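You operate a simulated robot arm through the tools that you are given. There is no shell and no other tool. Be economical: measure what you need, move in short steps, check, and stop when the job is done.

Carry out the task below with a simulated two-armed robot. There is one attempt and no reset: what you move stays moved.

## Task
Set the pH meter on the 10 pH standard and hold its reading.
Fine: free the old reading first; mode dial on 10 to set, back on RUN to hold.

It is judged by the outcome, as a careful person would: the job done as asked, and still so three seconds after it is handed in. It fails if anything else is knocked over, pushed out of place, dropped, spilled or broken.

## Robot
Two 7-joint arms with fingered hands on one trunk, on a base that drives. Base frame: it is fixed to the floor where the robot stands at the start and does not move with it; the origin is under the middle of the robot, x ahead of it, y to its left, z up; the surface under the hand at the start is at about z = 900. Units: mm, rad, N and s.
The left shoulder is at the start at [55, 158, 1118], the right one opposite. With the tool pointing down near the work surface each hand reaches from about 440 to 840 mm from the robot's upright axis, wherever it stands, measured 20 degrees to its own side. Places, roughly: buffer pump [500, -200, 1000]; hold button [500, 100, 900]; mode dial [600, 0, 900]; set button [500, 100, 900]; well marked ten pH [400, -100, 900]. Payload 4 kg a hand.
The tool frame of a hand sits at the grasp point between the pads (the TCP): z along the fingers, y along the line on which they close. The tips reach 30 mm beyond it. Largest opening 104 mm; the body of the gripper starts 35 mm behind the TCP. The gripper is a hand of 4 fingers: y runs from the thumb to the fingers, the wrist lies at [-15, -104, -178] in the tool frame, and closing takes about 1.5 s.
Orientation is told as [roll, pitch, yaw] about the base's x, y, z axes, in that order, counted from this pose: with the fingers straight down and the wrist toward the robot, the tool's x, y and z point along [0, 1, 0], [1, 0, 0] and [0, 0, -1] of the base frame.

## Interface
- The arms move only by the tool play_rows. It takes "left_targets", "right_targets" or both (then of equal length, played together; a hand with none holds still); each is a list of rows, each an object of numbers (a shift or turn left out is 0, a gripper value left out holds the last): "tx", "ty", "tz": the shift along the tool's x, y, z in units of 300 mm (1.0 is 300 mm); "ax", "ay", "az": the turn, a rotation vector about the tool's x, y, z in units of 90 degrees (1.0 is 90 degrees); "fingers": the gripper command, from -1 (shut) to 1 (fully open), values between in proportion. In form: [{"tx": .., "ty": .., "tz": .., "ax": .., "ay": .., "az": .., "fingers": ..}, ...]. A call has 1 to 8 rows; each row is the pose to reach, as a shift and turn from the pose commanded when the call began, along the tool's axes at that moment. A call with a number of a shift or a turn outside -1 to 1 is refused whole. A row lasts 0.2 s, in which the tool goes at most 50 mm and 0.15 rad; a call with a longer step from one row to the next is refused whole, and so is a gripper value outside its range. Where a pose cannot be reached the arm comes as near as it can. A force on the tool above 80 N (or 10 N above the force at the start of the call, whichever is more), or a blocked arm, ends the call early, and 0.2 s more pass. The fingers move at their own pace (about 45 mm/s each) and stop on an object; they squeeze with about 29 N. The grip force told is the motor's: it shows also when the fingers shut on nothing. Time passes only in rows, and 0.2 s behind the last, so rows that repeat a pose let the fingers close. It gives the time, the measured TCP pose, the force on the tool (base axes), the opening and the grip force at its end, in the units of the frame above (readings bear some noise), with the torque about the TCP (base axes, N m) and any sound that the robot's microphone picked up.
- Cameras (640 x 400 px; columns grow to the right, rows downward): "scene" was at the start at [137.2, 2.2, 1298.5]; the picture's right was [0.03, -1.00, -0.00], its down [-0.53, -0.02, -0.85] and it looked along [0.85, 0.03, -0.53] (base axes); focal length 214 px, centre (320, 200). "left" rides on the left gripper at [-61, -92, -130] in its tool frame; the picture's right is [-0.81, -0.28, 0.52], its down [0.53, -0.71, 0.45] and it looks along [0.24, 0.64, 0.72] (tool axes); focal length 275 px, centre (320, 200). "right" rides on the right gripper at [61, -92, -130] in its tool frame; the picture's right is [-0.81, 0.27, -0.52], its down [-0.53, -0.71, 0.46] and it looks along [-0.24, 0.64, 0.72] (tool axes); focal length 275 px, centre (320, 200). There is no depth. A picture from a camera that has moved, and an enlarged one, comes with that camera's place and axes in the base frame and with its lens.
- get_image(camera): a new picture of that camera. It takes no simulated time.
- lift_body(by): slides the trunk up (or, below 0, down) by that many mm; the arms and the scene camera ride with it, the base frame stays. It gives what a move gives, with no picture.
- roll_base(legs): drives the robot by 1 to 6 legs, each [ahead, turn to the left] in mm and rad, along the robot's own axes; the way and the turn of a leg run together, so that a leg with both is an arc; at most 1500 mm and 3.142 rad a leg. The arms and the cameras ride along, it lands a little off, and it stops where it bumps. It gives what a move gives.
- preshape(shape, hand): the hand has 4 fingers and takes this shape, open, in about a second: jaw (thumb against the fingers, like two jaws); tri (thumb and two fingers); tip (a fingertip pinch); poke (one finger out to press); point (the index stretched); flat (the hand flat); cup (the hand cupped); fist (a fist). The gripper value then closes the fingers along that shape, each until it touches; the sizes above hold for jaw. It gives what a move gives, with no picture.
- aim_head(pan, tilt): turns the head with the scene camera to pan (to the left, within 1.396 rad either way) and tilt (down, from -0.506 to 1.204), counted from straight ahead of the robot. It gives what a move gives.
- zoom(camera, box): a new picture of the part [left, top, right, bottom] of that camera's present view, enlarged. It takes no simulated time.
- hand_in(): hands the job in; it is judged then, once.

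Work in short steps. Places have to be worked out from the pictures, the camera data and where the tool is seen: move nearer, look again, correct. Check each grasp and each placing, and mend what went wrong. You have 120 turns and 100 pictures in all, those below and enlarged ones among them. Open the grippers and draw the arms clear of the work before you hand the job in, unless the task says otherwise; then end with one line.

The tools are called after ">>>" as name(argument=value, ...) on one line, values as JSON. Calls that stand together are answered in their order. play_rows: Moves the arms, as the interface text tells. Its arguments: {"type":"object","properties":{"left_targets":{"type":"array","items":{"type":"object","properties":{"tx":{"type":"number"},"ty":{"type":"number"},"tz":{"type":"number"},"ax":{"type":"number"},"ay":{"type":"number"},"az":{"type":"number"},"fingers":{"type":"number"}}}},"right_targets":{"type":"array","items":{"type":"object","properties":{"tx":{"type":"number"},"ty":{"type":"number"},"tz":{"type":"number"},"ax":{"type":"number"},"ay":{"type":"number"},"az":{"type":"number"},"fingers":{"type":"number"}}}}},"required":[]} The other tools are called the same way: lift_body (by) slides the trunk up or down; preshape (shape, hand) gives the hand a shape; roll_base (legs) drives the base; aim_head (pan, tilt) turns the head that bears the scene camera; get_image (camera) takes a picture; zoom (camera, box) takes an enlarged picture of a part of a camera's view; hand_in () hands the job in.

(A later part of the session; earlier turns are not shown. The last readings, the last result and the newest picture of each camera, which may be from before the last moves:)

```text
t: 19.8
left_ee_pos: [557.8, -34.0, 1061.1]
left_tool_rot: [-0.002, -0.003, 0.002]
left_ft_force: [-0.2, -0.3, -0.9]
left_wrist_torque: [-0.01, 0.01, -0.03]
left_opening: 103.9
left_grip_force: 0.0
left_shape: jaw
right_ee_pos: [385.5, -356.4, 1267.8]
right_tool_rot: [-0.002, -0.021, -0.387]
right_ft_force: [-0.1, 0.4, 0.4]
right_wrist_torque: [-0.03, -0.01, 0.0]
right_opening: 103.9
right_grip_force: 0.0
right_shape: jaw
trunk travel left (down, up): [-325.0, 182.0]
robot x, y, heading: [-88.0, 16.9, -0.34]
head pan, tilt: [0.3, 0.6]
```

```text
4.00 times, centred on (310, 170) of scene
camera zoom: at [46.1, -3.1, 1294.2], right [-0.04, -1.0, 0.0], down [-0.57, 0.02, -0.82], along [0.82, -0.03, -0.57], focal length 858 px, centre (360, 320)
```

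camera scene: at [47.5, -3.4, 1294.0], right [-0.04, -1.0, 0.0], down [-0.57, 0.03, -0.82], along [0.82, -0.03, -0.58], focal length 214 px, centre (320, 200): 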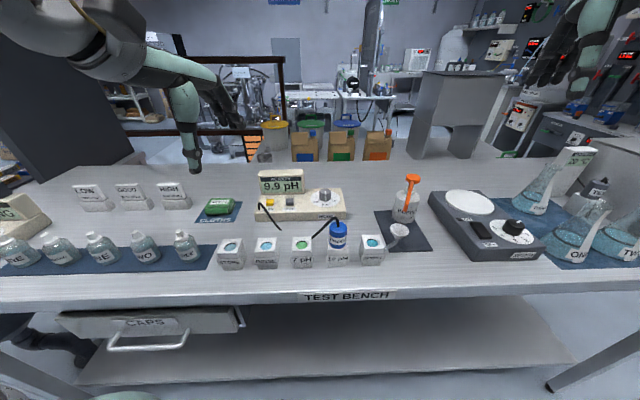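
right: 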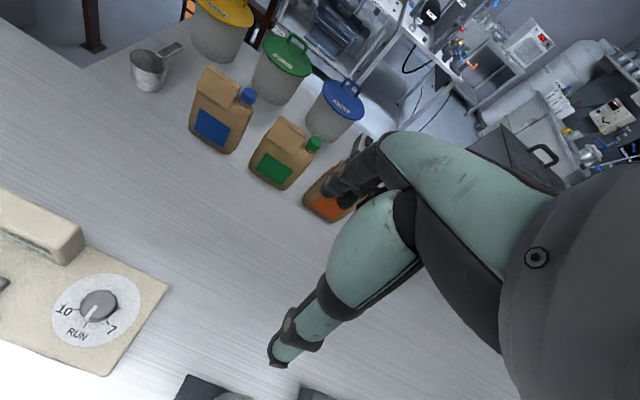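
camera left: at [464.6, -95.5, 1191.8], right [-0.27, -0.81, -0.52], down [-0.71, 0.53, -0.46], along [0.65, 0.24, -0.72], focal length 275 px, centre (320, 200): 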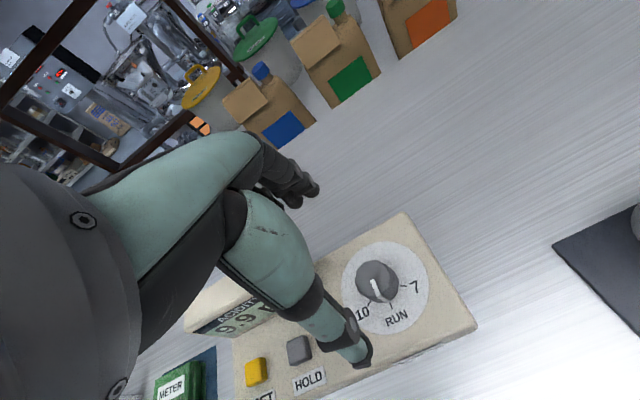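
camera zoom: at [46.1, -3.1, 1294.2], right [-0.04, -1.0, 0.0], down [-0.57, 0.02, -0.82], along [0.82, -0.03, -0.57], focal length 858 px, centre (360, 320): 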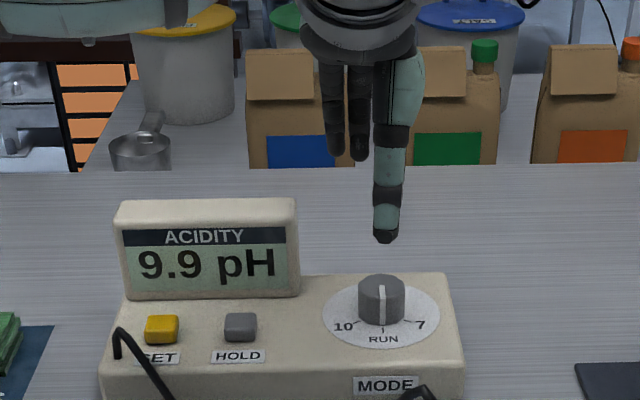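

The dial knob is at about (568,-39), top z≈958. I'll centre over it and descend to TCP z 1000.

>>> play_rows(left_targets=[{"tx": -0.017, "ty": 0.032, "tz": 0.05}, {"tx": -0.017, "ty": 0.032, "tz": 0.13}, {"tx": -0.017, "ty": 0.032, "tz": 0.203}, {"tx": -0.017, "ty": 0.032, "tz": 0.203}])

>>> get_image(camera="left")

>>> zoom(camera="scene", box=[250, 140, 370, 215])

```text
t: 20.8
left_ee_pos: [564.5, -28.0, 1002.4]
left_tool_rot: [-0.001, 0.002, 0.001]
left_ft_force: [-0.1, 0.2, 0.2]
left_wrist_torque: [0.01, 0.0, 0.04]
left_opening: 103.7
left_grip_force: 0.0
left_shape: jaw
left hand out of reach, approached as far as the arm can: row 1, 2, 3, 4
right_ee_pos: [386.6, -355.9, 1267.4]
right_tool_rot: [-0.003, -0.015, -0.389]
right_ft_force: [0.8, 0.2, -0.6]
right_wrist_torque: [0.02, -0.01, 0.02]
right_opening: 103.9
right_grip_force: 0.1
right_shape: jaw
trunk travel left (down, up): [-325.0, 182.0]
robot x, y, heading: [-87.8, 17.2, -0.34]
head pan, tilt: [0.3, 0.6]
```

```text
61 pictures are left
camera left: at [472.3, -89.5, 1131.6], right [-0.28, -0.81, -0.52], down [-0.71, 0.53, -0.45], along [0.64, 0.24, -0.73], focal length 275 px, centre (320, 200)
```

left: 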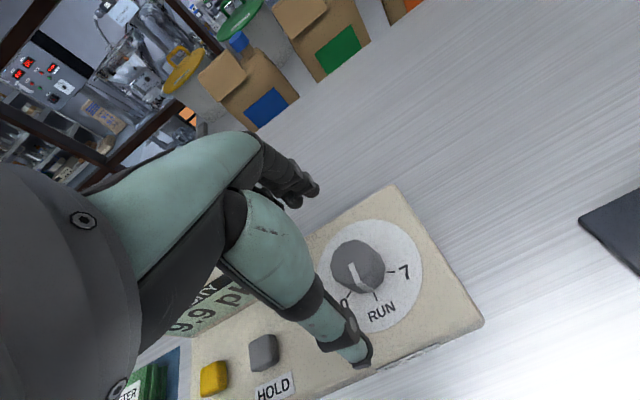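

```text
5.33 times, centred on (310, 178) of scene
camera zoom: at [48.0, -3.6, 1293.9], right [-0.04, -1.0, 0.0], down [-0.58, 0.03, -0.82], along [0.82, -0.03, -0.58], focal length 1144 px, centre (373, 320)
```

zoom: 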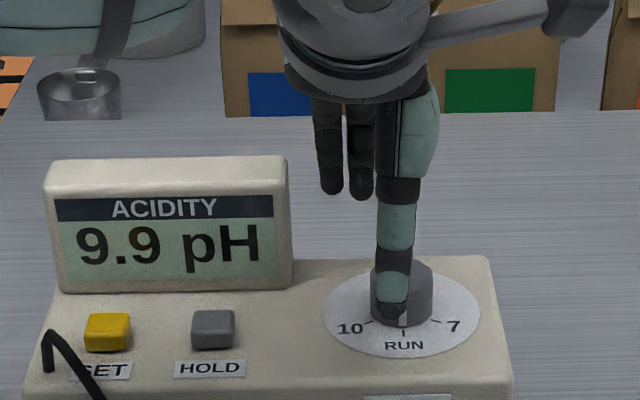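

The left arm stops short at y=-28 here. I'll raise the hand and move it left, then turn the base a bit more to the right.

>>> play_rows(left_targets=[{"tz": -0.14}, {"tz": -0.28}, {"tx": 0.1, "tz": -0.38}, {"tx": 0.2, "tz": -0.48}, {"tx": 0.3, "tz": -0.58}, {"tx": 0.3, "tz": -0.58}])

>>> roll_base(legs=[[0, -0.22]])

>>> aim_head(pan=0.52, tilt=0.6)

>>> get_image(camera="scene")

```text
t: 22.2
left_ee_pos: [564.9, 62.0, 1175.6]
left_tool_rot: [0.0, 0.001, 0.001]
left_ft_force: [0.0, 0.8, 0.5]
left_wrist_torque: [0.01, 0.02, -0.01]
left_opening: 103.8
left_grip_force: 0.0
left_shape: jaw
right_ee_pos: [387.8, -359.1, 1266.0]
right_tool_rot: [-0.003, -0.016, -0.388]
right_ft_force: [-0.3, 0.4, -0.4]
right_wrist_torque: [-0.02, -0.02, 0.01]
right_opening: 103.9
right_grip_force: 0.1
right_shape: jaw
trunk travel left (down, up): [-325.0, 182.0]
robot x, y, heading: [-89.3, 14.7, -0.341]
head pan, tilt: [0.3, 0.6]
```

```text
t: 23.4
left_ee_pos: [559.6, -81.0, 1176.6]
left_tool_rot: [0.002, 0.002, -0.219]
left_ft_force: [-0.4, -0.6, 0.5]
left_wrist_torque: [0.0, -0.04, -0.01]
left_opening: 104.0
left_grip_force: 0.1
left_shape: jaw
right_ee_pos: [294.6, -451.6, 1266.4]
right_tool_rot: [-0.003, -0.017, -0.609]
right_ft_force: [0.2, -0.8, 0.9]
right_wrist_torque: [0.03, 0.03, 0.01]
right_opening: 103.9
right_grip_force: 0.1
right_shape: jaw
trunk travel left (down, up): [-325.0, 182.0]
robot x, y, heading: [-84.9, 16.7, -0.561]
head pan, tilt: [0.3, 0.6]
```

```text
t: 24.2
left_ee_pos: [545.6, -73.4, 1184.4]
left_tool_rot: [-0.005, -0.012, -0.22]
left_ft_force: [-0.1, -0.7, 0.7]
left_wrist_torque: [-0.03, 0.0, -0.04]
left_opening: 104.2
left_grip_force: 0.1
left_shape: jaw
right_ee_pos: [280.5, -444.0, 1274.0]
right_tool_rot: [-0.003, -0.032, -0.609]
right_ft_force: [0.2, 0.2, 0.1]
right_wrist_torque: [0.0, 0.01, -0.02]
right_opening: 104.1
right_grip_force: 0.0
right_shape: jaw
trunk travel left (down, up): [-325.0, 182.0]
robot x, y, heading: [-84.5, 17.7, -0.557]
head pan, tilt: [0.52, 0.6]
```

```text
59 pictures are left
camera scene: at [43.1, -11.5, 1294.2], right [-0.04, -1.0, -0.01], down [-0.57, 0.03, -0.82], along [0.82, -0.03, -0.57], focal length 214 px, centre (320, 200)
```

scene: 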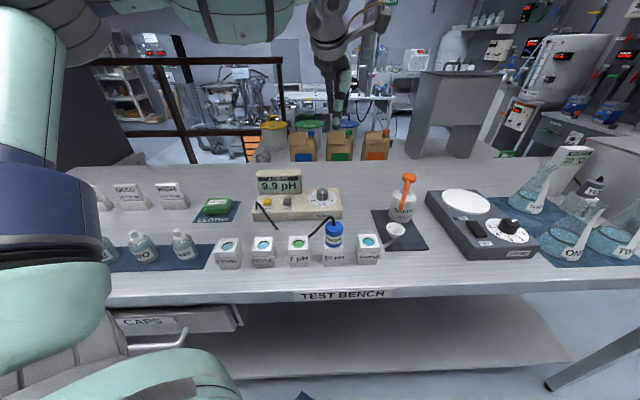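

Nothing disturbed. I'll move over the dial again at TCP z≈1010, yaw 0.

>>> play_rows(left_targets=[{"tx": 0.06, "ty": 0.022, "tz": 0.1, "az": -0.07}, {"tx": 0.126, "ty": 0.044, "tz": 0.2, "az": -0.14}, {"tx": 0.126, "ty": 0.044, "tz": 0.33, "az": -0.14}, {"tx": 0.126, "ty": 0.044, "tz": 0.46, "az": -0.14}, {"tx": 0.126, "ty": 0.044, "tz": 0.58, "az": -0.14}, {"tx": 0.126, "ty": 0.044, "tz": 0.58, "az": -0.14}])

>>> get_image(camera="left")

>>> zoom(camera="scene", box=[250, 140, 370, 215])

```text
t: 25.6
left_ee_pos: [569.0, -42.0, 1010.2]
left_tool_rot: [-0.008, -0.012, 0.0]
left_ft_force: [0.2, -0.2, 0.2]
left_wrist_torque: [0.01, 0.01, 0.01]
left_opening: 104.2
left_grip_force: 0.1
left_shape: jaw
right_ee_pos: [279.6, -443.5, 1273.2]
right_tool_rot: [-0.004, -0.032, -0.608]
right_ft_force: [-0.4, 0.5, 0.5]
right_wrist_torque: [0.02, 0.0, -0.02]
right_opening: 104.1
right_grip_force: 0.0
right_shape: jaw
trunk travel left (down, up): [-325.0, 182.0]
robot x, y, heading: [-87.9, 15.6, -0.559]
head pan, tilt: [0.52, 0.6]
```

```text
58 pictures are left
camera left: at [475.2, -102.0, 1140.4], right [-0.27, -0.81, -0.52], down [-0.71, 0.53, -0.47], along [0.65, 0.24, -0.72], focal length 275 px, centre (320, 200)
```

left: 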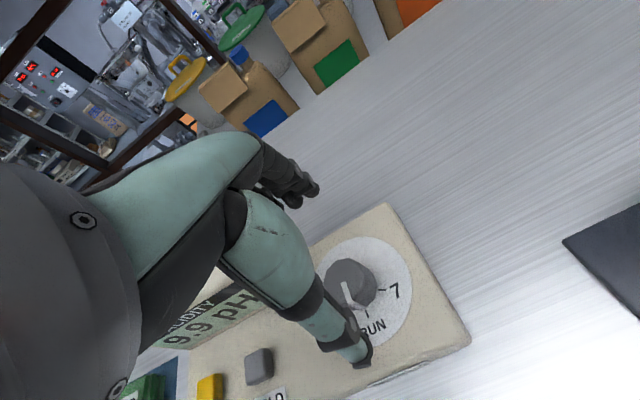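

```text
5.33 times, centred on (310, 178) of scene
camera zoom: at [43.5, -11.6, 1294.2], right [-0.04, -1.0, -0.01], down [-0.57, 0.03, -0.82], along [0.82, -0.03, -0.57], focal length 1144 px, centre (373, 320)
```

zoom: 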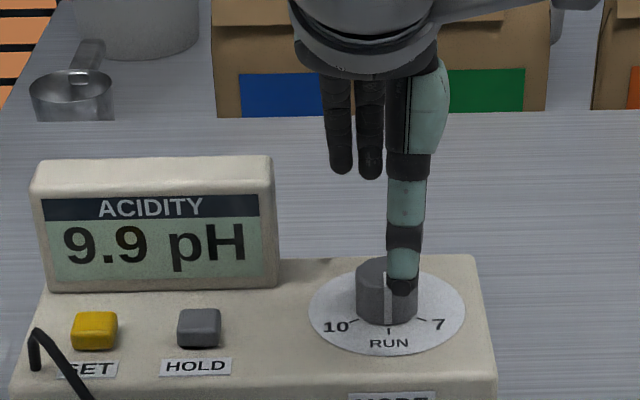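

The knob is at about (564,-39). I'll descend to TCP z≈976 with a small correction and check before closing.

>>> play_rows(left_targets=[{"tx": 0.01, "ty": -0.014, "tz": 0.04}, {"tx": 0.01, "ty": -0.014, "tz": 0.08}, {"tx": 0.01, "ty": -0.014, "tz": 0.113}, {"tx": 0.01, "ty": -0.014, "tz": 0.113}])

>>> get_image(camera="left")

>>> zoom(camera="scene", box=[250, 140, 370, 215])

```text
t: 26.6
left_ee_pos: [565.1, -38.4, 976.2]
left_tool_rot: [-0.005, -0.01, 0.002]
left_ft_force: [-0.2, 0.4, 0.2]
left_wrist_torque: [0.04, -0.03, 0.02]
left_opening: 103.9
left_grip_force: 0.0
left_shape: jaw
right_ee_pos: [281.5, -443.7, 1273.5]
right_tool_rot: [-0.003, -0.031, -0.609]
right_ft_force: [0.2, -0.1, -0.3]
right_wrist_torque: [-0.01, -0.01, 0.02]
right_opening: 103.9
right_grip_force: 0.0
right_shape: jaw
trunk travel left (down, up): [-325.0, 182.0]
robot x, y, heading: [-82.5, 16.3, -0.561]
head pan, tilt: [0.52, 0.6]
```

```text
56 pictures are left
camera left: at [471.7, -98.6, 1106.1], right [-0.27, -0.81, -0.52], down [-0.71, 0.53, -0.47], along [0.65, 0.24, -0.72], focal length 275 px, centre (320, 200)
```

left: 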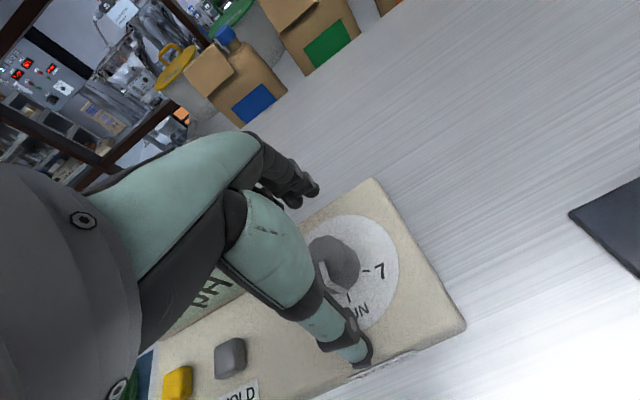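

```text
5.33 times, centred on (310, 178) of scene
camera zoom: at [43.8, -11.6, 1294.1], right [-0.04, -1.0, -0.01], down [-0.57, 0.03, -0.82], along [0.82, -0.03, -0.57], focal length 1144 px, centre (373, 320)
```

zoom: 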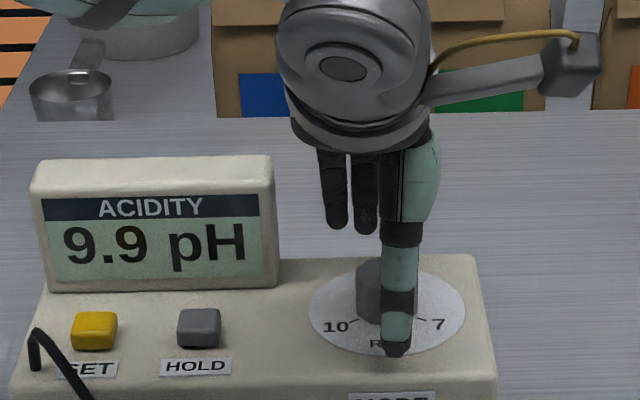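

The knob is roughly between thumb and fingers. I'll shift 3 mm back and close halfway to check centring.

>>> play_rows(left_targets=[{"ty": -0.01, "fingers": 0.1}, {"ty": -0.01, "fingers": 0.1}, {"ty": -0.01, "fingers": 0.1}, {"ty": -0.01, "fingers": 0.1}])

>>> get_image(camera="left")

>>> zoom(camera="scene", box=[270, 150, 350, 200])

```text
t: 27.6
left_ee_pos: [562.0, -38.1, 975.0]
left_tool_rot: [-0.006, -0.009, -0.001]
left_ft_force: [0.0, -0.3, 0.3]
left_wrist_torque: [0.02, 0.04, -0.01]
left_opening: 57.5
left_grip_force: 0.0
left_shape: jaw
right_ee_pos: [281.1, -442.9, 1272.7]
right_tool_rot: [-0.004, -0.031, -0.608]
right_ft_force: [-0.3, -0.3, 0.4]
right_wrist_torque: [0.0, 0.02, 0.01]
right_opening: 104.0
right_grip_force: 0.1
right_shape: jaw
trunk travel left (down, up): [-325.0, 182.0]
robot x, y, heading: [-87.5, 17.7, -0.559]
head pan, tilt: [0.52, 0.6]
```

```text
54 pictures are left
camera left: at [468.6, -98.8, 1106.1], right [-0.27, -0.81, -0.52], down [-0.71, 0.53, -0.47], along [0.65, 0.24, -0.72], focal length 275 px, centre (320, 200)
```

left: 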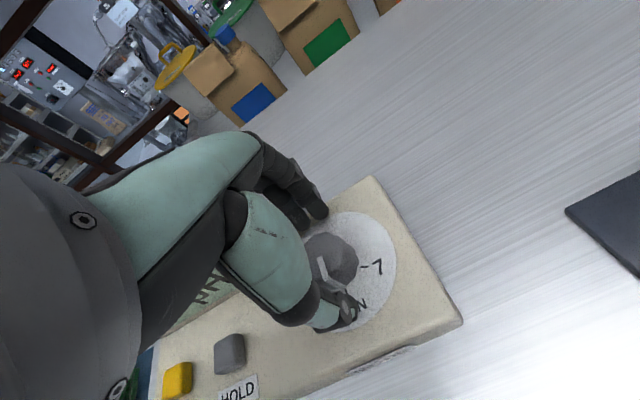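

```text
8.00 times, centred on (310, 175) of scene
camera zoom: at [43.9, -11.6, 1294.1], right [-0.04, -1.0, -0.01], down [-0.57, 0.03, -0.82], along [0.82, -0.03, -0.57], focal length 1716 px, centre (400, 400)
```

zoom: 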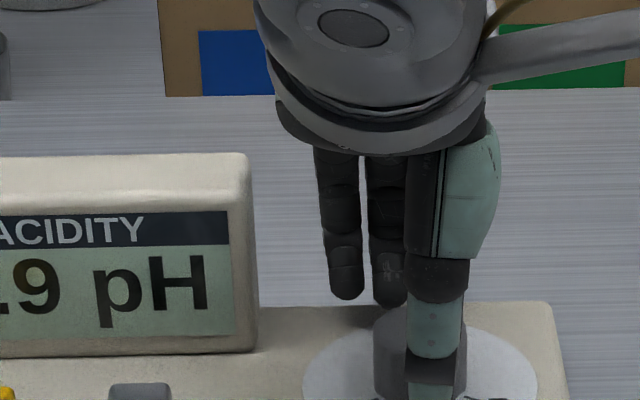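

The knob is well centred between thumb and fingers. I'll close.

>>> play_rows(left_targets=[{"fingers": -1}, {"fingers": -1}, {"fingers": -1}, {"fingers": -1}, {"fingers": -1}])

>>> get_image(camera="left")

```text
t: 28.8
left_ee_pos: [561.0, -39.4, 975.3]
left_tool_rot: [-0.005, -0.007, -0.002]
left_ft_force: [-3.3, -1.8, -1.7]
left_wrist_torque: [-0.02, 0.05, 0.03]
left_opening: 26.6
left_grip_force: 29.2
left_shape: jaw
right_ee_pos: [281.0, -443.1, 1273.2]
right_tool_rot: [-0.003, -0.03, -0.608]
right_ft_force: [0.2, -0.2, -0.8]
right_wrist_torque: [0.01, 0.04, 0.02]
right_opening: 104.0
right_grip_force: 0.1
right_shape: jaw
trunk travel left (down, up): [-325.0, 182.0]
robot x, y, heading: [-84.5, 16.9, -0.556]
head pan, tilt: [0.52, 0.6]
```

```text
52 pictures are left
camera left: at [468.2, -99.0, 1106.0], right [-0.27, -0.81, -0.52], down [-0.71, 0.53, -0.46], along [0.65, 0.24, -0.72], focal length 275 px, centre (320, 200)
```

left: 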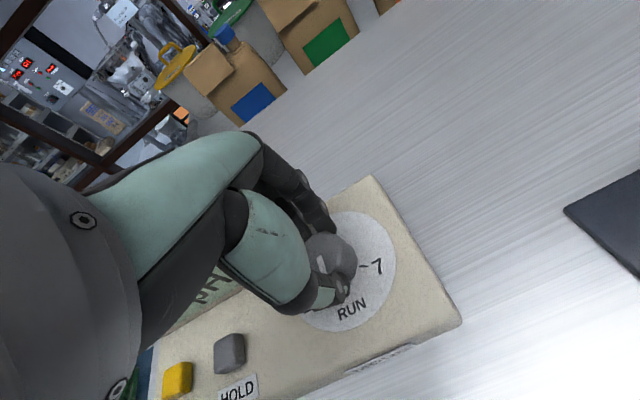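

Gripped at 26.6 mm with 29 N. The 10 mark is 60° clockwise of RUN seen from above, so I'll turn the tool by +60° about its z.

>>> play_rows(left_targets=[{"az": 0.09, "fingers": -1}, {"az": 0.18}, {"az": 0.27}, {"az": 0.36}, {"az": 0.45}, {"az": 0.54}, {"az": 0.61}, {"az": 0.667}])

>>> get_image(camera="left")

>>> zoom(camera="scene", box=[250, 140, 370, 215])

```text
t: 30.6
left_ee_pos: [562.8, -37.4, 976.4]
left_tool_rot: [0.003, -0.01, -1.048]
left_ft_force: [-10.6, 0.0, -5.4]
left_wrist_torque: [0.04, 0.21, 0.0]
left_opening: 25.9
left_grip_force: 29.0
left_shape: jaw
right_ee_pos: [280.7, -443.0, 1273.2]
right_tool_rot: [-0.003, -0.032, -0.61]
right_ft_force: [-0.8, 1.0, 0.3]
right_wrist_torque: [0.02, -0.03, -0.03]
right_opening: 104.1
right_grip_force: 0.1
right_shape: jaw
trunk travel left (down, up): [-325.0, 182.0]
robot x, y, heading: [-85.9, 18.0, -0.559]
head pan, tilt: [0.52, 0.6]
```

```text
51 pictures are left
camera left: at [461.7, 11.8, 1105.7], right [-0.84, -0.17, -0.52], down [0.11, 0.88, -0.46], along [0.54, -0.44, -0.72], focal length 275 px, centre (320, 200)
```

left: 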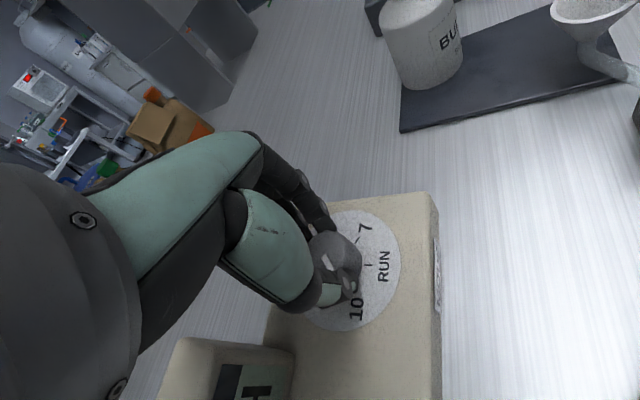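

```text
5.33 times, centred on (310, 178) of scene
camera zoom: at [43.0, -11.5, 1294.2], right [-0.04, -1.0, -0.01], down [-0.57, 0.03, -0.82], along [0.82, -0.03, -0.57], focal length 1144 px, centre (373, 320)
```

zoom: 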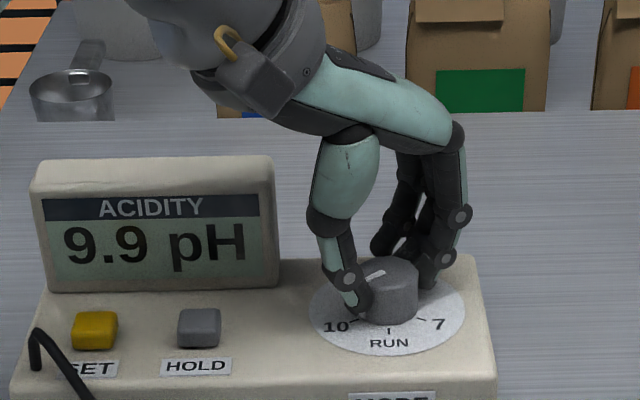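

The pointer turned with the hand to about 10. I'll open and lift, then check the pointer.

>>> play_rows(left_targets=[{"fingers": 1}, {"fingers": 1}, {"fingers": 1}, {"fingers": 1}, {"fingers": 1}, {"fingers": 1}, {"tz": -0.15}, {"tz": -0.3}])

>>> play_rows(left_targets=[{"tz": -0.15}, {"ty": -0.13, "tz": -0.2}, {"ty": -0.27, "tz": -0.25}, {"ty": -0.4, "tz": -0.25}, {"ty": -0.4, "tz": -0.25}])

>>> zoom(camera="scene", box=[250, 140, 370, 215])

```text
t: 32.4
left_ee_pos: [560.6, -37.3, 1067.4]
left_tool_rot: [0.006, -0.01, -1.048]
left_ft_force: [-0.3, 0.2, -0.2]
left_wrist_torque: [0.03, -0.03, -0.02]
left_opening: 103.6
left_grip_force: 0.0
left_shape: jaw
right_ee_pos: [279.0, -444.1, 1273.2]
right_tool_rot: [-0.002, -0.03, -0.609]
right_ft_force: [0.0, 0.8, 0.1]
right_wrist_torque: [0.0, -0.05, 0.0]
right_opening: 103.9
right_grip_force: 0.0
right_shape: jaw
trunk travel left (down, up): [-325.0, 182.0]
robot x, y, heading: [-84.4, 17.7, -0.563]
head pan, tilt: [0.52, 0.6]
```

```text
t: 33.6
left_ee_pos: [500.5, 66.8, 1139.2]
left_tool_rot: [0.006, -0.01, -1.047]
left_ft_force: [0.2, 0.3, 0.1]
left_wrist_torque: [0.01, 0.02, -0.02]
left_opening: 104.1
left_grip_force: 0.1
left_shape: jaw
right_ee_pos: [281.8, -444.6, 1271.9]
right_tool_rot: [-0.004, -0.033, -0.611]
right_ft_force: [0.5, 0.2, -0.5]
right_wrist_torque: [0.02, 0.01, 0.01]
right_opening: 103.6
right_grip_force: 0.1
right_shape: jaw
trunk travel left (down, up): [-325.0, 182.0]
robot x, y, heading: [-84.7, 16.4, -0.56]
head pan, tilt: [0.52, 0.6]
```

```text
5.33 times, centred on (310, 178) of scene
camera zoom: at [44.2, -12.0, 1294.1], right [-0.04, -1.0, -0.01], down [-0.57, 0.03, -0.82], along [0.82, -0.03, -0.57], focal length 1144 px, centre (373, 320)
```

zoom: 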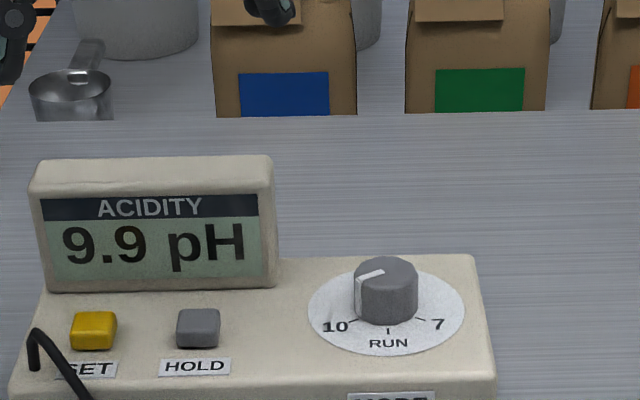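

>>> zoom(camera="scene", box=[300, 182, 348, 212])

>>> get_image(camera="left")

```text
13.33 times, centred on (324, 197) of scene
camera zoom: at [44.2, -12.0, 1294.1], right [-0.04, -1.0, -0.01], down [-0.57, 0.03, -0.82], along [0.82, -0.03, -0.57], focal length 2860 px, centre (267, 240)
```

zoom: 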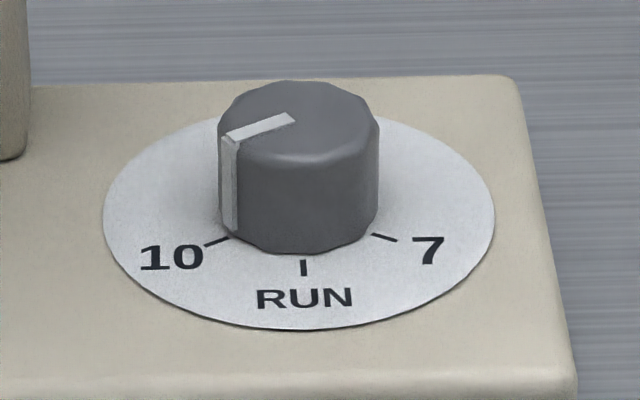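

```text
47 pictures are left
camera left: at [400.0, 115.6, 1268.9], right [-0.83, -0.17, -0.52], down [0.11, 0.88, -0.46], along [0.54, -0.44, -0.72], focal length 275 px, centre (320, 200)
```

left: 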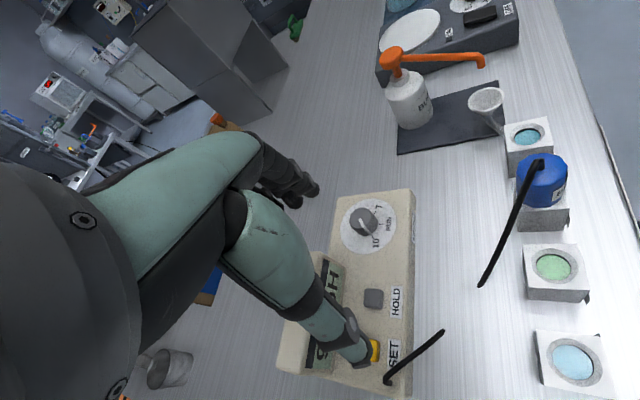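

The pointer sits on the 10 mark. Next I shape the left hand to poke and go above SET with yaw ≈ -0.55, to keep the thumb clear of the cable.

>>> preshape(hand="left", shape="poke")

>>> play_rows(left_targets=[{"tx": 0.06, "ty": -0.035, "az": -0.08}, {"tx": 0.13, "ty": -0.07, "tz": 0.05, "az": -0.16}, {"tx": 0.193, "ty": -0.112, "tz": 0.15, "az": -0.24}, {"tx": 0.193, "ty": -0.112, "tz": 0.25, "az": -0.318}, {"tx": 0.193, "ty": -0.112, "tz": 0.33, "az": -0.318}, {"tx": 0.193, "ty": -0.112, "tz": 0.33, "az": -0.318}])

>>> play_rows(left_targets=[{"ax": -0.06}, {"ax": -0.12}, {"ax": -0.12}])

>>> get_image(camera="left")

>>> zoom(camera="scene", box=[220, 140, 340, 215])

```text
t: 34.5
left_ee_pos: [500.5, 67.3, 1140.5]
left_tool_rot: [0.007, -0.011, -1.048]
left_ft_force: [0.3, 0.3, 0.2]
left_wrist_torque: [-0.03, -0.04, 0.01]
left_opening: 0.0
left_grip_force: 0.1
left_shape: poke
right_ee_pos: [280.0, -443.0, 1273.3]
right_tool_rot: [-0.005, -0.031, -0.611]
right_ft_force: [-0.5, 0.5, -0.5]
right_wrist_torque: [0.02, 0.0, -0.02]
right_opening: 103.9
right_grip_force: 0.1
right_shape: jaw
trunk travel left (down, up): [-325.0, 182.0]
robot x, y, heading: [-85.3, 18.1, -0.556]
head pan, tilt: [0.52, 0.6]
```

```text
t: 35.9
left_ee_pos: [535.3, 121.3, 1039.7]
left_tool_rot: [0.001, -0.013, -0.551]
left_ft_force: [-0.3, -0.8, -0.1]
left_wrist_torque: [0.04, 0.02, -0.03]
left_opening: 0.0
left_grip_force: 0.1
left_shape: poke
right_ee_pos: [280.2, -443.1, 1273.3]
right_tool_rot: [-0.003, -0.032, -0.608]
right_ft_force: [-0.1, -0.3, -0.3]
right_wrist_torque: [0.01, -0.01, 0.02]
right_opening: 104.2
right_grip_force: 0.1
right_shape: jaw
trunk travel left (down, up): [-325.0, 182.0]
robot x, y, heading: [-89.0, 17.7, -0.557]
head pan, tilt: [0.52, 0.6]
```

```text
t: 36.7
left_ee_pos: [534.9, 123.3, 1041.0]
left_tool_rot: [0.002, -0.199, -0.546]
left_ft_force: [-0.4, 0.2, 0.5]
left_wrist_torque: [0.02, 0.04, 0.0]
left_opening: 0.2
left_grip_force: 0.0
left_shape: poke
right_ee_pos: [279.9, -444.2, 1272.9]
right_tool_rot: [-0.003, -0.032, -0.609]
right_ft_force: [-0.4, 0.2, -0.2]
right_wrist_torque: [0.01, 0.01, -0.02]
right_opening: 104.3
right_grip_force: 0.1
right_shape: jaw
trunk travel left (down, up): [-325.0, 182.0]
robot x, y, heading: [-85.8, 17.7, -0.559]
head pan, tilt: [0.52, 0.6]
```

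```text
46 pictures are left
camera left: at [404.1, 130.1, 1151.4], right [-0.56, -0.6, -0.56], down [-0.24, 0.77, -0.59], along [0.79, -0.19, -0.58], focal length 275 px, centre (320, 200)
```

left: 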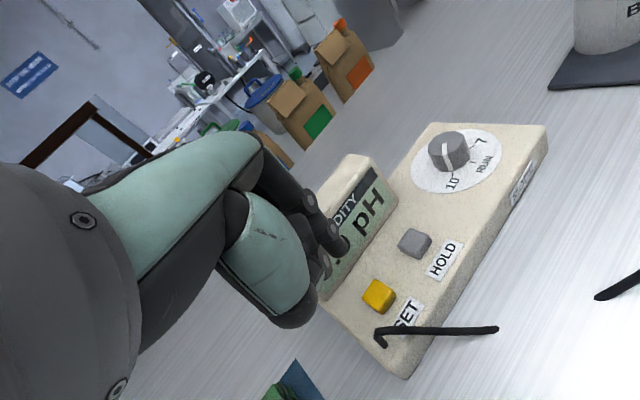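

```text
5.33 times, centred on (280, 178) of scene
camera zoom: at [42.8, -12.1, 1294.2], right [-0.04, -1.0, -0.01], down [-0.57, 0.03, -0.82], along [0.82, -0.03, -0.57], focal length 1144 px, centre (533, 320)
```

zoom: 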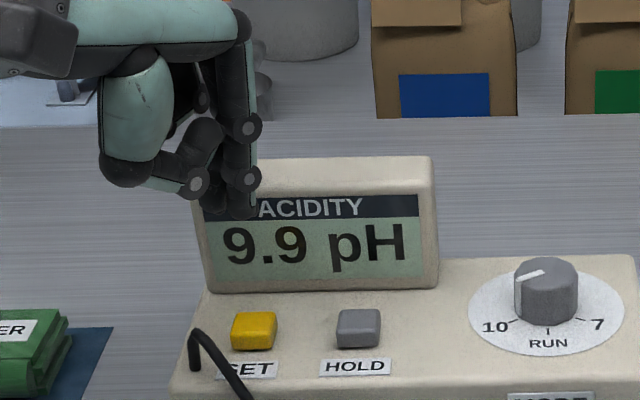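

The tip is at about (536.6,113,1016) and SET at (536,117). I'll descend to just above SET with a 3 mm shift.

>>> play_rows(left_targets=[{"tx": 0.009, "ty": -0.015, "tz": 0.07}, {"tx": 0.009, "ty": -0.029, "tz": 0.13}, {"tx": 0.009, "ty": -0.042, "tz": 0.182}, {"tx": 0.009, "ty": -0.042, "tz": 0.182}])

>>> zoom(camera="left", box=[240, 140, 432, 340])

>>> zoom(camera="scene", box=[220, 140, 340, 215])

```text
t: 37.7
left_ee_pos: [535.1, 126.8, 984.3]
left_tool_rot: [0.002, -0.2, -0.547]
left_ft_force: [0.1, 0.9, 0.2]
left_wrist_torque: [0.02, -0.01, 0.0]
left_opening: 0.0
left_grip_force: 0.0
left_shape: poke
right_ee_pos: [281.3, -443.1, 1272.7]
right_tool_rot: [-0.004, -0.031, -0.609]
right_ft_force: [-0.4, 0.5, 0.1]
right_wrist_torque: [-0.01, 0.01, 0.02]
right_opening: 103.8
right_grip_force: 0.1
right_shape: jaw
trunk travel left (down, up): [-325.0, 182.0]
robot x, y, heading: [-85.7, 16.7, -0.555]
head pan, tilt: [0.52, 0.6]
```

```text
2.00 times, centred on (336, 240) of left
camera zoom: at [404.7, 133.9, 1094.7], right [-0.56, -0.6, -0.56], down [-0.24, 0.77, -0.59], along [0.79, -0.19, -0.58], focal length 551 px, centre (288, 120)
```

zoom: 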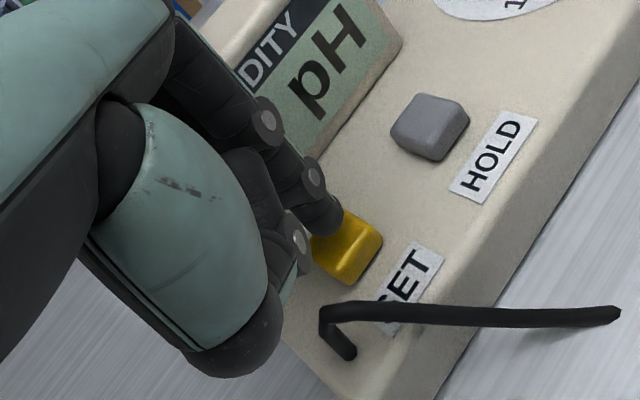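

```text
5.33 times, centred on (280, 178) of scene
camera zoom: at [43.6, -11.7, 1294.1], right [-0.04, -1.0, -0.01], down [-0.57, 0.03, -0.82], along [0.82, -0.03, -0.57], focal length 1144 px, centre (533, 320)
```

zoom: 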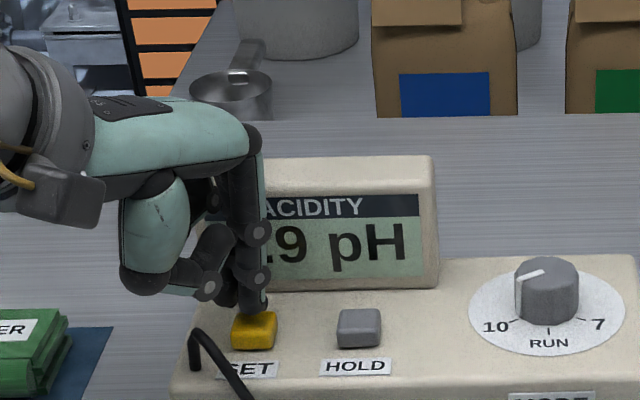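

The tip is right above SET and the cable is clear. I'll press down 12 mm in steps.

>>> play_rows(left_targets=[{"tx": -0.002, "ty": -0.006, "tz": 0.014}, {"tx": -0.002, "ty": -0.008, "tz": 0.026}, {"tx": -0.002, "ty": -0.011, "tz": 0.039}, {"tx": -0.002, "ty": -0.011, "tz": 0.041}])

```text
t: 38.7
left_ee_pos: [535.1, 125.7, 972.3]
left_tool_rot: [0.003, -0.2, -0.547]
left_ft_force: [0.3, 0.3, 3.9]
left_wrist_torque: [0.02, -0.05, 0.01]
left_opening: 0.0
left_grip_force: 0.1
left_shape: poke
right_ee_pos: [281.0, -443.0, 1272.8]
right_tool_rot: [-0.004, -0.033, -0.608]
right_ft_force: [0.3, 0.0, 0.6]
right_wrist_torque: [0.0, 0.01, 0.04]
right_opening: 104.0
right_grip_force: 0.0
right_shape: jaw
trunk travel left (down, up): [-325.0, 182.0]
robot x, y, heading: [-85.1, 19.1, -0.559]
head pan, tilt: [0.52, 0.6]
heard: click
```

A click at 3.9 N: SET was pressed once. I'll lift off and look at the display.

>>> play_rows(left_targets=[{"ty": 0.02, "tz": -0.1}, {"ty": 0.04, "tz": -0.2}, {"tx": 0.08, "ty": 0.0, "tz": -0.32}, {"tx": 0.16, "ty": -0.05, "tz": -0.43}, {"tx": 0.24, "ty": -0.1, "tz": -0.5}, {"tx": 0.24, "ty": -0.1, "tz": -0.5}])

>>> zoom(camera="scene", box=[220, 150, 380, 250])

```text
t: 40.1
left_ee_pos: [521.4, 220.2, 1113.4]
left_tool_rot: [0.003, -0.201, -0.546]
left_ft_force: [0.4, -0.3, -0.3]
left_wrist_torque: [0.02, -0.04, -0.02]
left_opening: 0.0
left_grip_force: 0.1
left_shape: poke
right_ee_pos: [281.5, -443.7, 1272.6]
right_tool_rot: [-0.002, -0.031, -0.609]
right_ft_force: [0.5, 0.5, -0.1]
right_wrist_torque: [-0.02, 0.0, 0.01]
right_opening: 103.7
right_grip_force: 0.2
right_shape: jaw
trunk travel left (down, up): [-325.0, 182.0]
robot x, y, heading: [-87.3, 20.1, -0.555]
head pan, tilt: [0.52, 0.6]
```

```text
4.00 times, centred on (300, 200) of scene
camera zoom: at [43.8, -11.7, 1294.1], right [-0.04, -1.0, -0.01], down [-0.57, 0.03, -0.82], along [0.82, -0.03, -0.57], focal length 858 px, centre (400, 200)
```

zoom: 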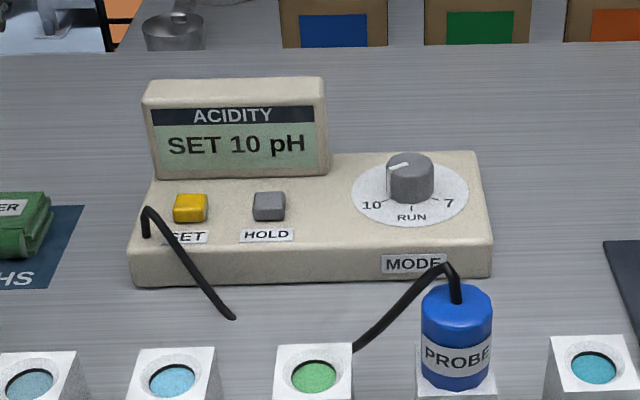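

It displays "SET 10 pH". Now I reshape to jaw and return over the dial at yaw -1.047.

>>> preshape(hand="left", shape="jaw")

>>> play_rows(left_targets=[{"tx": -0.084, "ty": 0.069, "tz": 0.014, "ax": 0.032}, {"tx": -0.168, "ty": 0.138, "tz": 0.028, "ax": 0.064}, {"tx": -0.252, "ty": 0.208, "tz": 0.042, "ax": 0.096}, {"tx": -0.336, "ty": 0.277, "tz": 0.056, "ax": 0.127}, {"tx": -0.336, "ty": 0.277, "tz": 0.056, "ax": 0.127}])

>>> play_rows(left_targets=[{"tx": -0.066, "ty": 0.056, "tz": 0.0, "az": 0.064}, {"tx": -0.132, "ty": 0.111, "tz": 0.02, "az": 0.128}, {"tx": -0.198, "ty": 0.167, "tz": 0.06, "az": 0.192}, {"tx": -0.264, "ty": 0.222, "tz": 0.1, "az": 0.256}, {"tx": -0.33, "ty": 0.278, "tz": 0.133, "az": 0.319}, {"tx": -0.33, "ty": 0.278, "tz": 0.133, "az": 0.319}])

>>> get_image(camera="left")

>>> get_image(camera="scene")

```text
t: 41.0
left_ee_pos: [520.9, 220.6, 1112.4]
left_tool_rot: [0.002, -0.198, -0.545]
left_ft_force: [-0.8, 0.7, 0.5]
left_wrist_torque: [0.02, 0.03, -0.01]
left_opening: 103.9
left_grip_force: 0.0
left_shape: jaw
right_ee_pos: [281.0, -443.6, 1273.0]
right_tool_rot: [-0.003, -0.033, -0.608]
right_ft_force: [-0.1, -0.7, 0.0]
right_wrist_torque: [0.0, 0.0, 0.02]
right_opening: 104.1
right_grip_force: 0.0
right_shape: jaw
trunk travel left (down, up): [-325.0, 182.0]
robot x, y, heading: [-83.4, 20.4, -0.556]
head pan, tilt: [0.52, 0.6]
```

```text
t: 42.2
left_ee_pos: [542.7, 90.1, 1110.8]
left_tool_rot: [-0.004, -0.001, -0.549]
left_ft_force: [0.6, 0.9, -0.1]
left_wrist_torque: [0.01, -0.01, -0.01]
left_opening: 104.0
left_grip_force: 0.1
left_shape: jaw
right_ee_pos: [281.8, -441.9, 1274.3]
right_tool_rot: [-0.005, -0.031, -0.609]
right_ft_force: [-0.1, -0.6, 0.0]
right_wrist_torque: [-0.02, -0.01, -0.01]
right_opening: 104.0
right_grip_force: 0.1
right_shape: jaw
trunk travel left (down, up): [-325.0, 182.0]
robot x, y, heading: [-82.4, 17.9, -0.555]
head pan, tilt: [0.52, 0.6]
```

```text
t: 43.6
left_ee_pos: [560.4, -39.3, 1074.0]
left_tool_rot: [0.001, -0.002, -1.05]
left_ft_force: [-0.1, -0.1, -0.3]
left_wrist_torque: [0.0, 0.01, 0.01]
left_opening: 104.1
left_grip_force: 0.1
left_shape: jaw
right_ee_pos: [279.1, -442.6, 1273.5]
right_tool_rot: [-0.002, -0.03, -0.609]
right_ft_force: [-0.5, 0.1, 0.4]
right_wrist_torque: [-0.03, 0.02, 0.0]
right_opening: 104.1
right_grip_force: 0.1
right_shape: jaw
trunk travel left (down, up): [-325.0, 182.0]
robot x, y, heading: [-83.3, 16.7, -0.557]
head pan, tilt: [0.52, 0.6]
```

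```text
41 pictures are left
camera left: at [461.3, 9.6, 1204.7], right [-0.84, -0.16, -0.52], down [0.11, 0.88, -0.46], along [0.53, -0.44, -0.72], focal length 275 px, centre (320, 200)
```

left: 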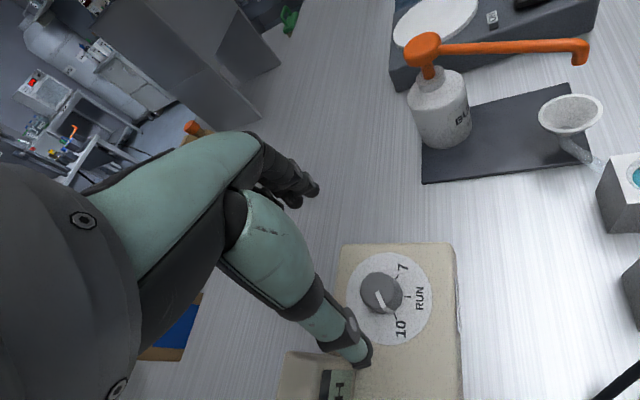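

```text
40 pictures are left
camera scene: at [43.3, -11.1, 1294.2], right [-0.04, -1.0, -0.01], down [-0.57, 0.03, -0.82], along [0.82, -0.03, -0.57], focal length 214 px, centre (320, 200)
```

scene: 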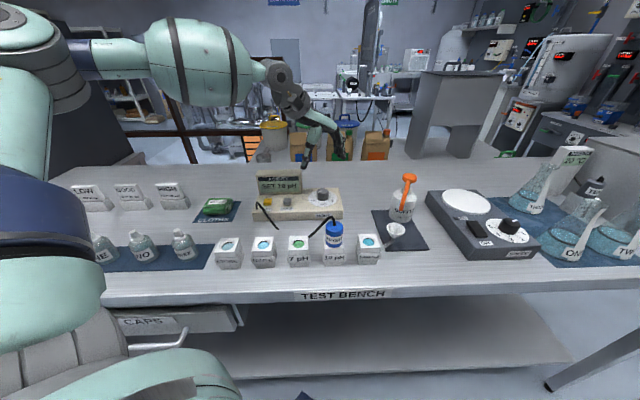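

All good; I'm above the knob. I descend to z 976 and close.

>>> play_rows(left_targets=[{"tx": 0.008, "ty": -0.003, "tz": 0.12}, {"tx": 0.008, "ty": -0.003, "tz": 0.23}, {"tx": 0.008, "ty": -0.003, "tz": 0.327}, {"tx": 0.008, "ty": -0.003, "tz": 0.327}])

>>> play_rows(left_targets=[{"fingers": -1}, {"fingers": -1}, {"fingers": -1}, {"fingers": -1}, {"fingers": -1}, {"fingers": -1}, {"fingers": -1}])

>>> get_image(camera="left")

>>> zoom(camera="scene", box=[260, 150, 356, 210])

```text
t: 44.6
left_ee_pos: [563.7, -37.7, 974.8]
left_tool_rot: [0.0, 0.001, -1.051]
left_ft_force: [0.5, 0.4, -0.7]
left_wrist_torque: [-0.03, 0.01, 0.02]
left_opening: 104.1
left_grip_force: 0.1
left_shape: jaw
right_ee_pos: [281.4, -443.4, 1272.1]
right_tool_rot: [-0.004, -0.032, -0.61]
right_ft_force: [0.0, 1.2, 0.2]
right_wrist_torque: [0.0, 0.01, -0.03]
right_opening: 103.8
right_grip_force: 0.1
right_shape: jaw
trunk travel left (down, up): [-325.0, 182.0]
robot x, y, heading: [-81.9, 18.3, -0.558]
head pan, tilt: [0.52, 0.6]
```

```text
t: 46.2
left_ee_pos: [563.5, -37.5, 974.6]
left_tool_rot: [-0.002, 0.0, -1.049]
left_ft_force: [-0.9, 2.9, -1.4]
left_wrist_torque: [0.03, -0.03, -0.01]
left_opening: 25.6
left_grip_force: 29.5
left_shape: jaw
right_ee_pos: [281.3, -443.0, 1271.8]
right_tool_rot: [-0.002, -0.03, -0.61]
right_ft_force: [1.3, 0.9, 0.1]
right_wrist_torque: [-0.02, 0.01, 0.0]
right_opening: 104.0
right_grip_force: 0.0
right_shape: jaw
trunk travel left (down, up): [-325.0, 182.0]
robot x, y, heading: [-85.7, 18.1, -0.555]
head pan, tilt: [0.52, 0.6]
```

```text
39 pictures are left
camera left: at [463.9, 11.8, 1106.3], right [-0.84, -0.17, -0.52], down [0.11, 0.88, -0.46], along [0.53, -0.44, -0.73], focal length 275 px, centre (320, 200)
```

left: 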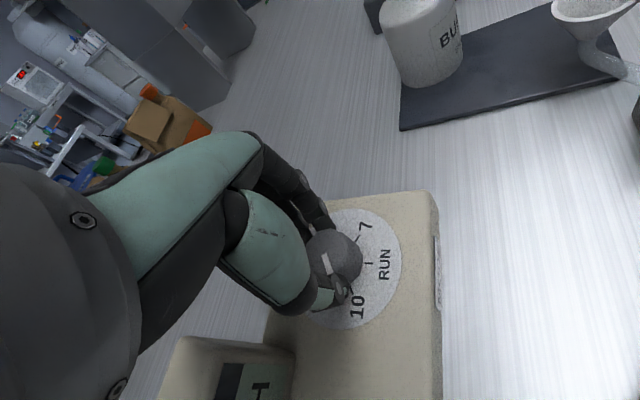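

```text
6.67 times, centred on (308, 180) of scene
camera zoom: at [43.8, -11.3, 1294.1], right [-0.04, -1.0, -0.01], down [-0.57, 0.03, -0.82], along [0.82, -0.03, -0.57], focal length 1430 px, centre (400, 333)
```

zoom: 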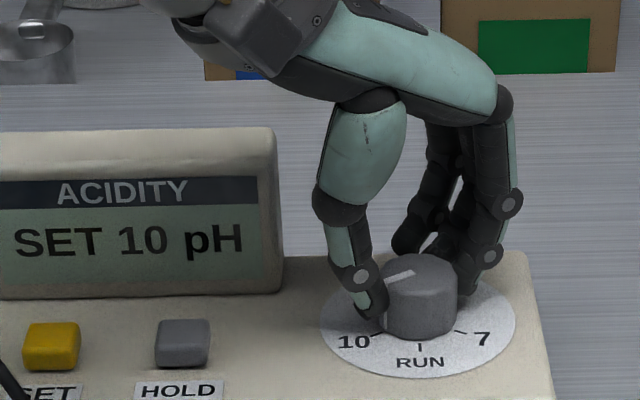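

Gripped. I'll turn the knob back 60° to RUN.

>>> play_rows(left_targets=[{"az": -0.09, "fingers": -1}, {"az": -0.18}, {"az": -0.27}, {"az": -0.36}, {"az": -0.45}, {"az": -0.54}, {"az": -0.61}, {"az": -0.675}])

>>> play_rows(left_targets=[{"fingers": 1}, {"fingers": 1}, {"fingers": 1}, {"fingers": 1}, {"fingers": 1}, {"fingers": 1}, {"tz": -0.15}, {"tz": -0.3}])

>>> zoom(camera="scene", box=[250, 150, 362, 220])

```text
t: 48.0
left_ee_pos: [562.2, -36.5, 976.5]
left_tool_rot: [0.001, 0.0, 0.014]
left_ft_force: [-2.3, 5.5, 0.4]
left_wrist_torque: [0.12, -0.06, -0.05]
left_opening: 25.4
left_grip_force: 29.1
left_shape: jaw
right_ee_pos: [280.8, -443.4, 1273.2]
right_tool_rot: [-0.002, -0.032, -0.609]
right_ft_force: [-0.7, 0.2, 0.1]
right_wrist_torque: [0.0, -0.01, 0.0]
right_opening: 103.9
right_grip_force: 0.0
right_shape: jaw
trunk travel left (down, up): [-325.0, 182.0]
robot x, y, heading: [-82.4, 16.4, -0.556]
head pan, tilt: [0.52, 0.6]
```

```text
t: 49.8
left_ee_pos: [561.1, -37.2, 1065.4]
left_tool_rot: [0.0, -0.002, 0.01]
left_ft_force: [0.8, 0.1, 0.1]
left_wrist_torque: [-0.02, -0.02, -0.03]
left_opening: 104.0
left_grip_force: 0.0
left_shape: jaw
right_ee_pos: [279.9, -442.9, 1273.4]
right_tool_rot: [-0.005, -0.033, -0.609]
right_ft_force: [0.8, 0.1, 0.0]
right_wrist_torque: [0.03, -0.04, -0.02]
right_opening: 104.0
right_grip_force: 0.1
right_shape: jaw
trunk travel left (down, up): [-325.0, 182.0]
robot x, y, heading: [-83.7, 21.3, -0.563]
head pan, tilt: [0.52, 0.6]
```

```text
5.71 times, centred on (306, 185) of scene
camera zoom: at [42.9, -11.3, 1294.2], right [-0.04, -1.0, -0.01], down [-0.57, 0.03, -0.82], along [0.82, -0.03, -0.57], focal length 1226 px, centre (400, 286)
```

zoom: 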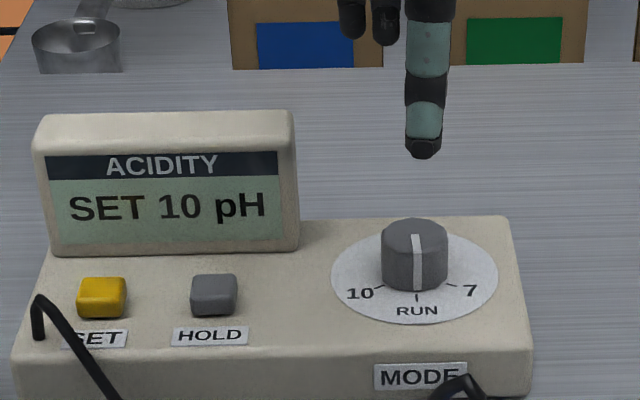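

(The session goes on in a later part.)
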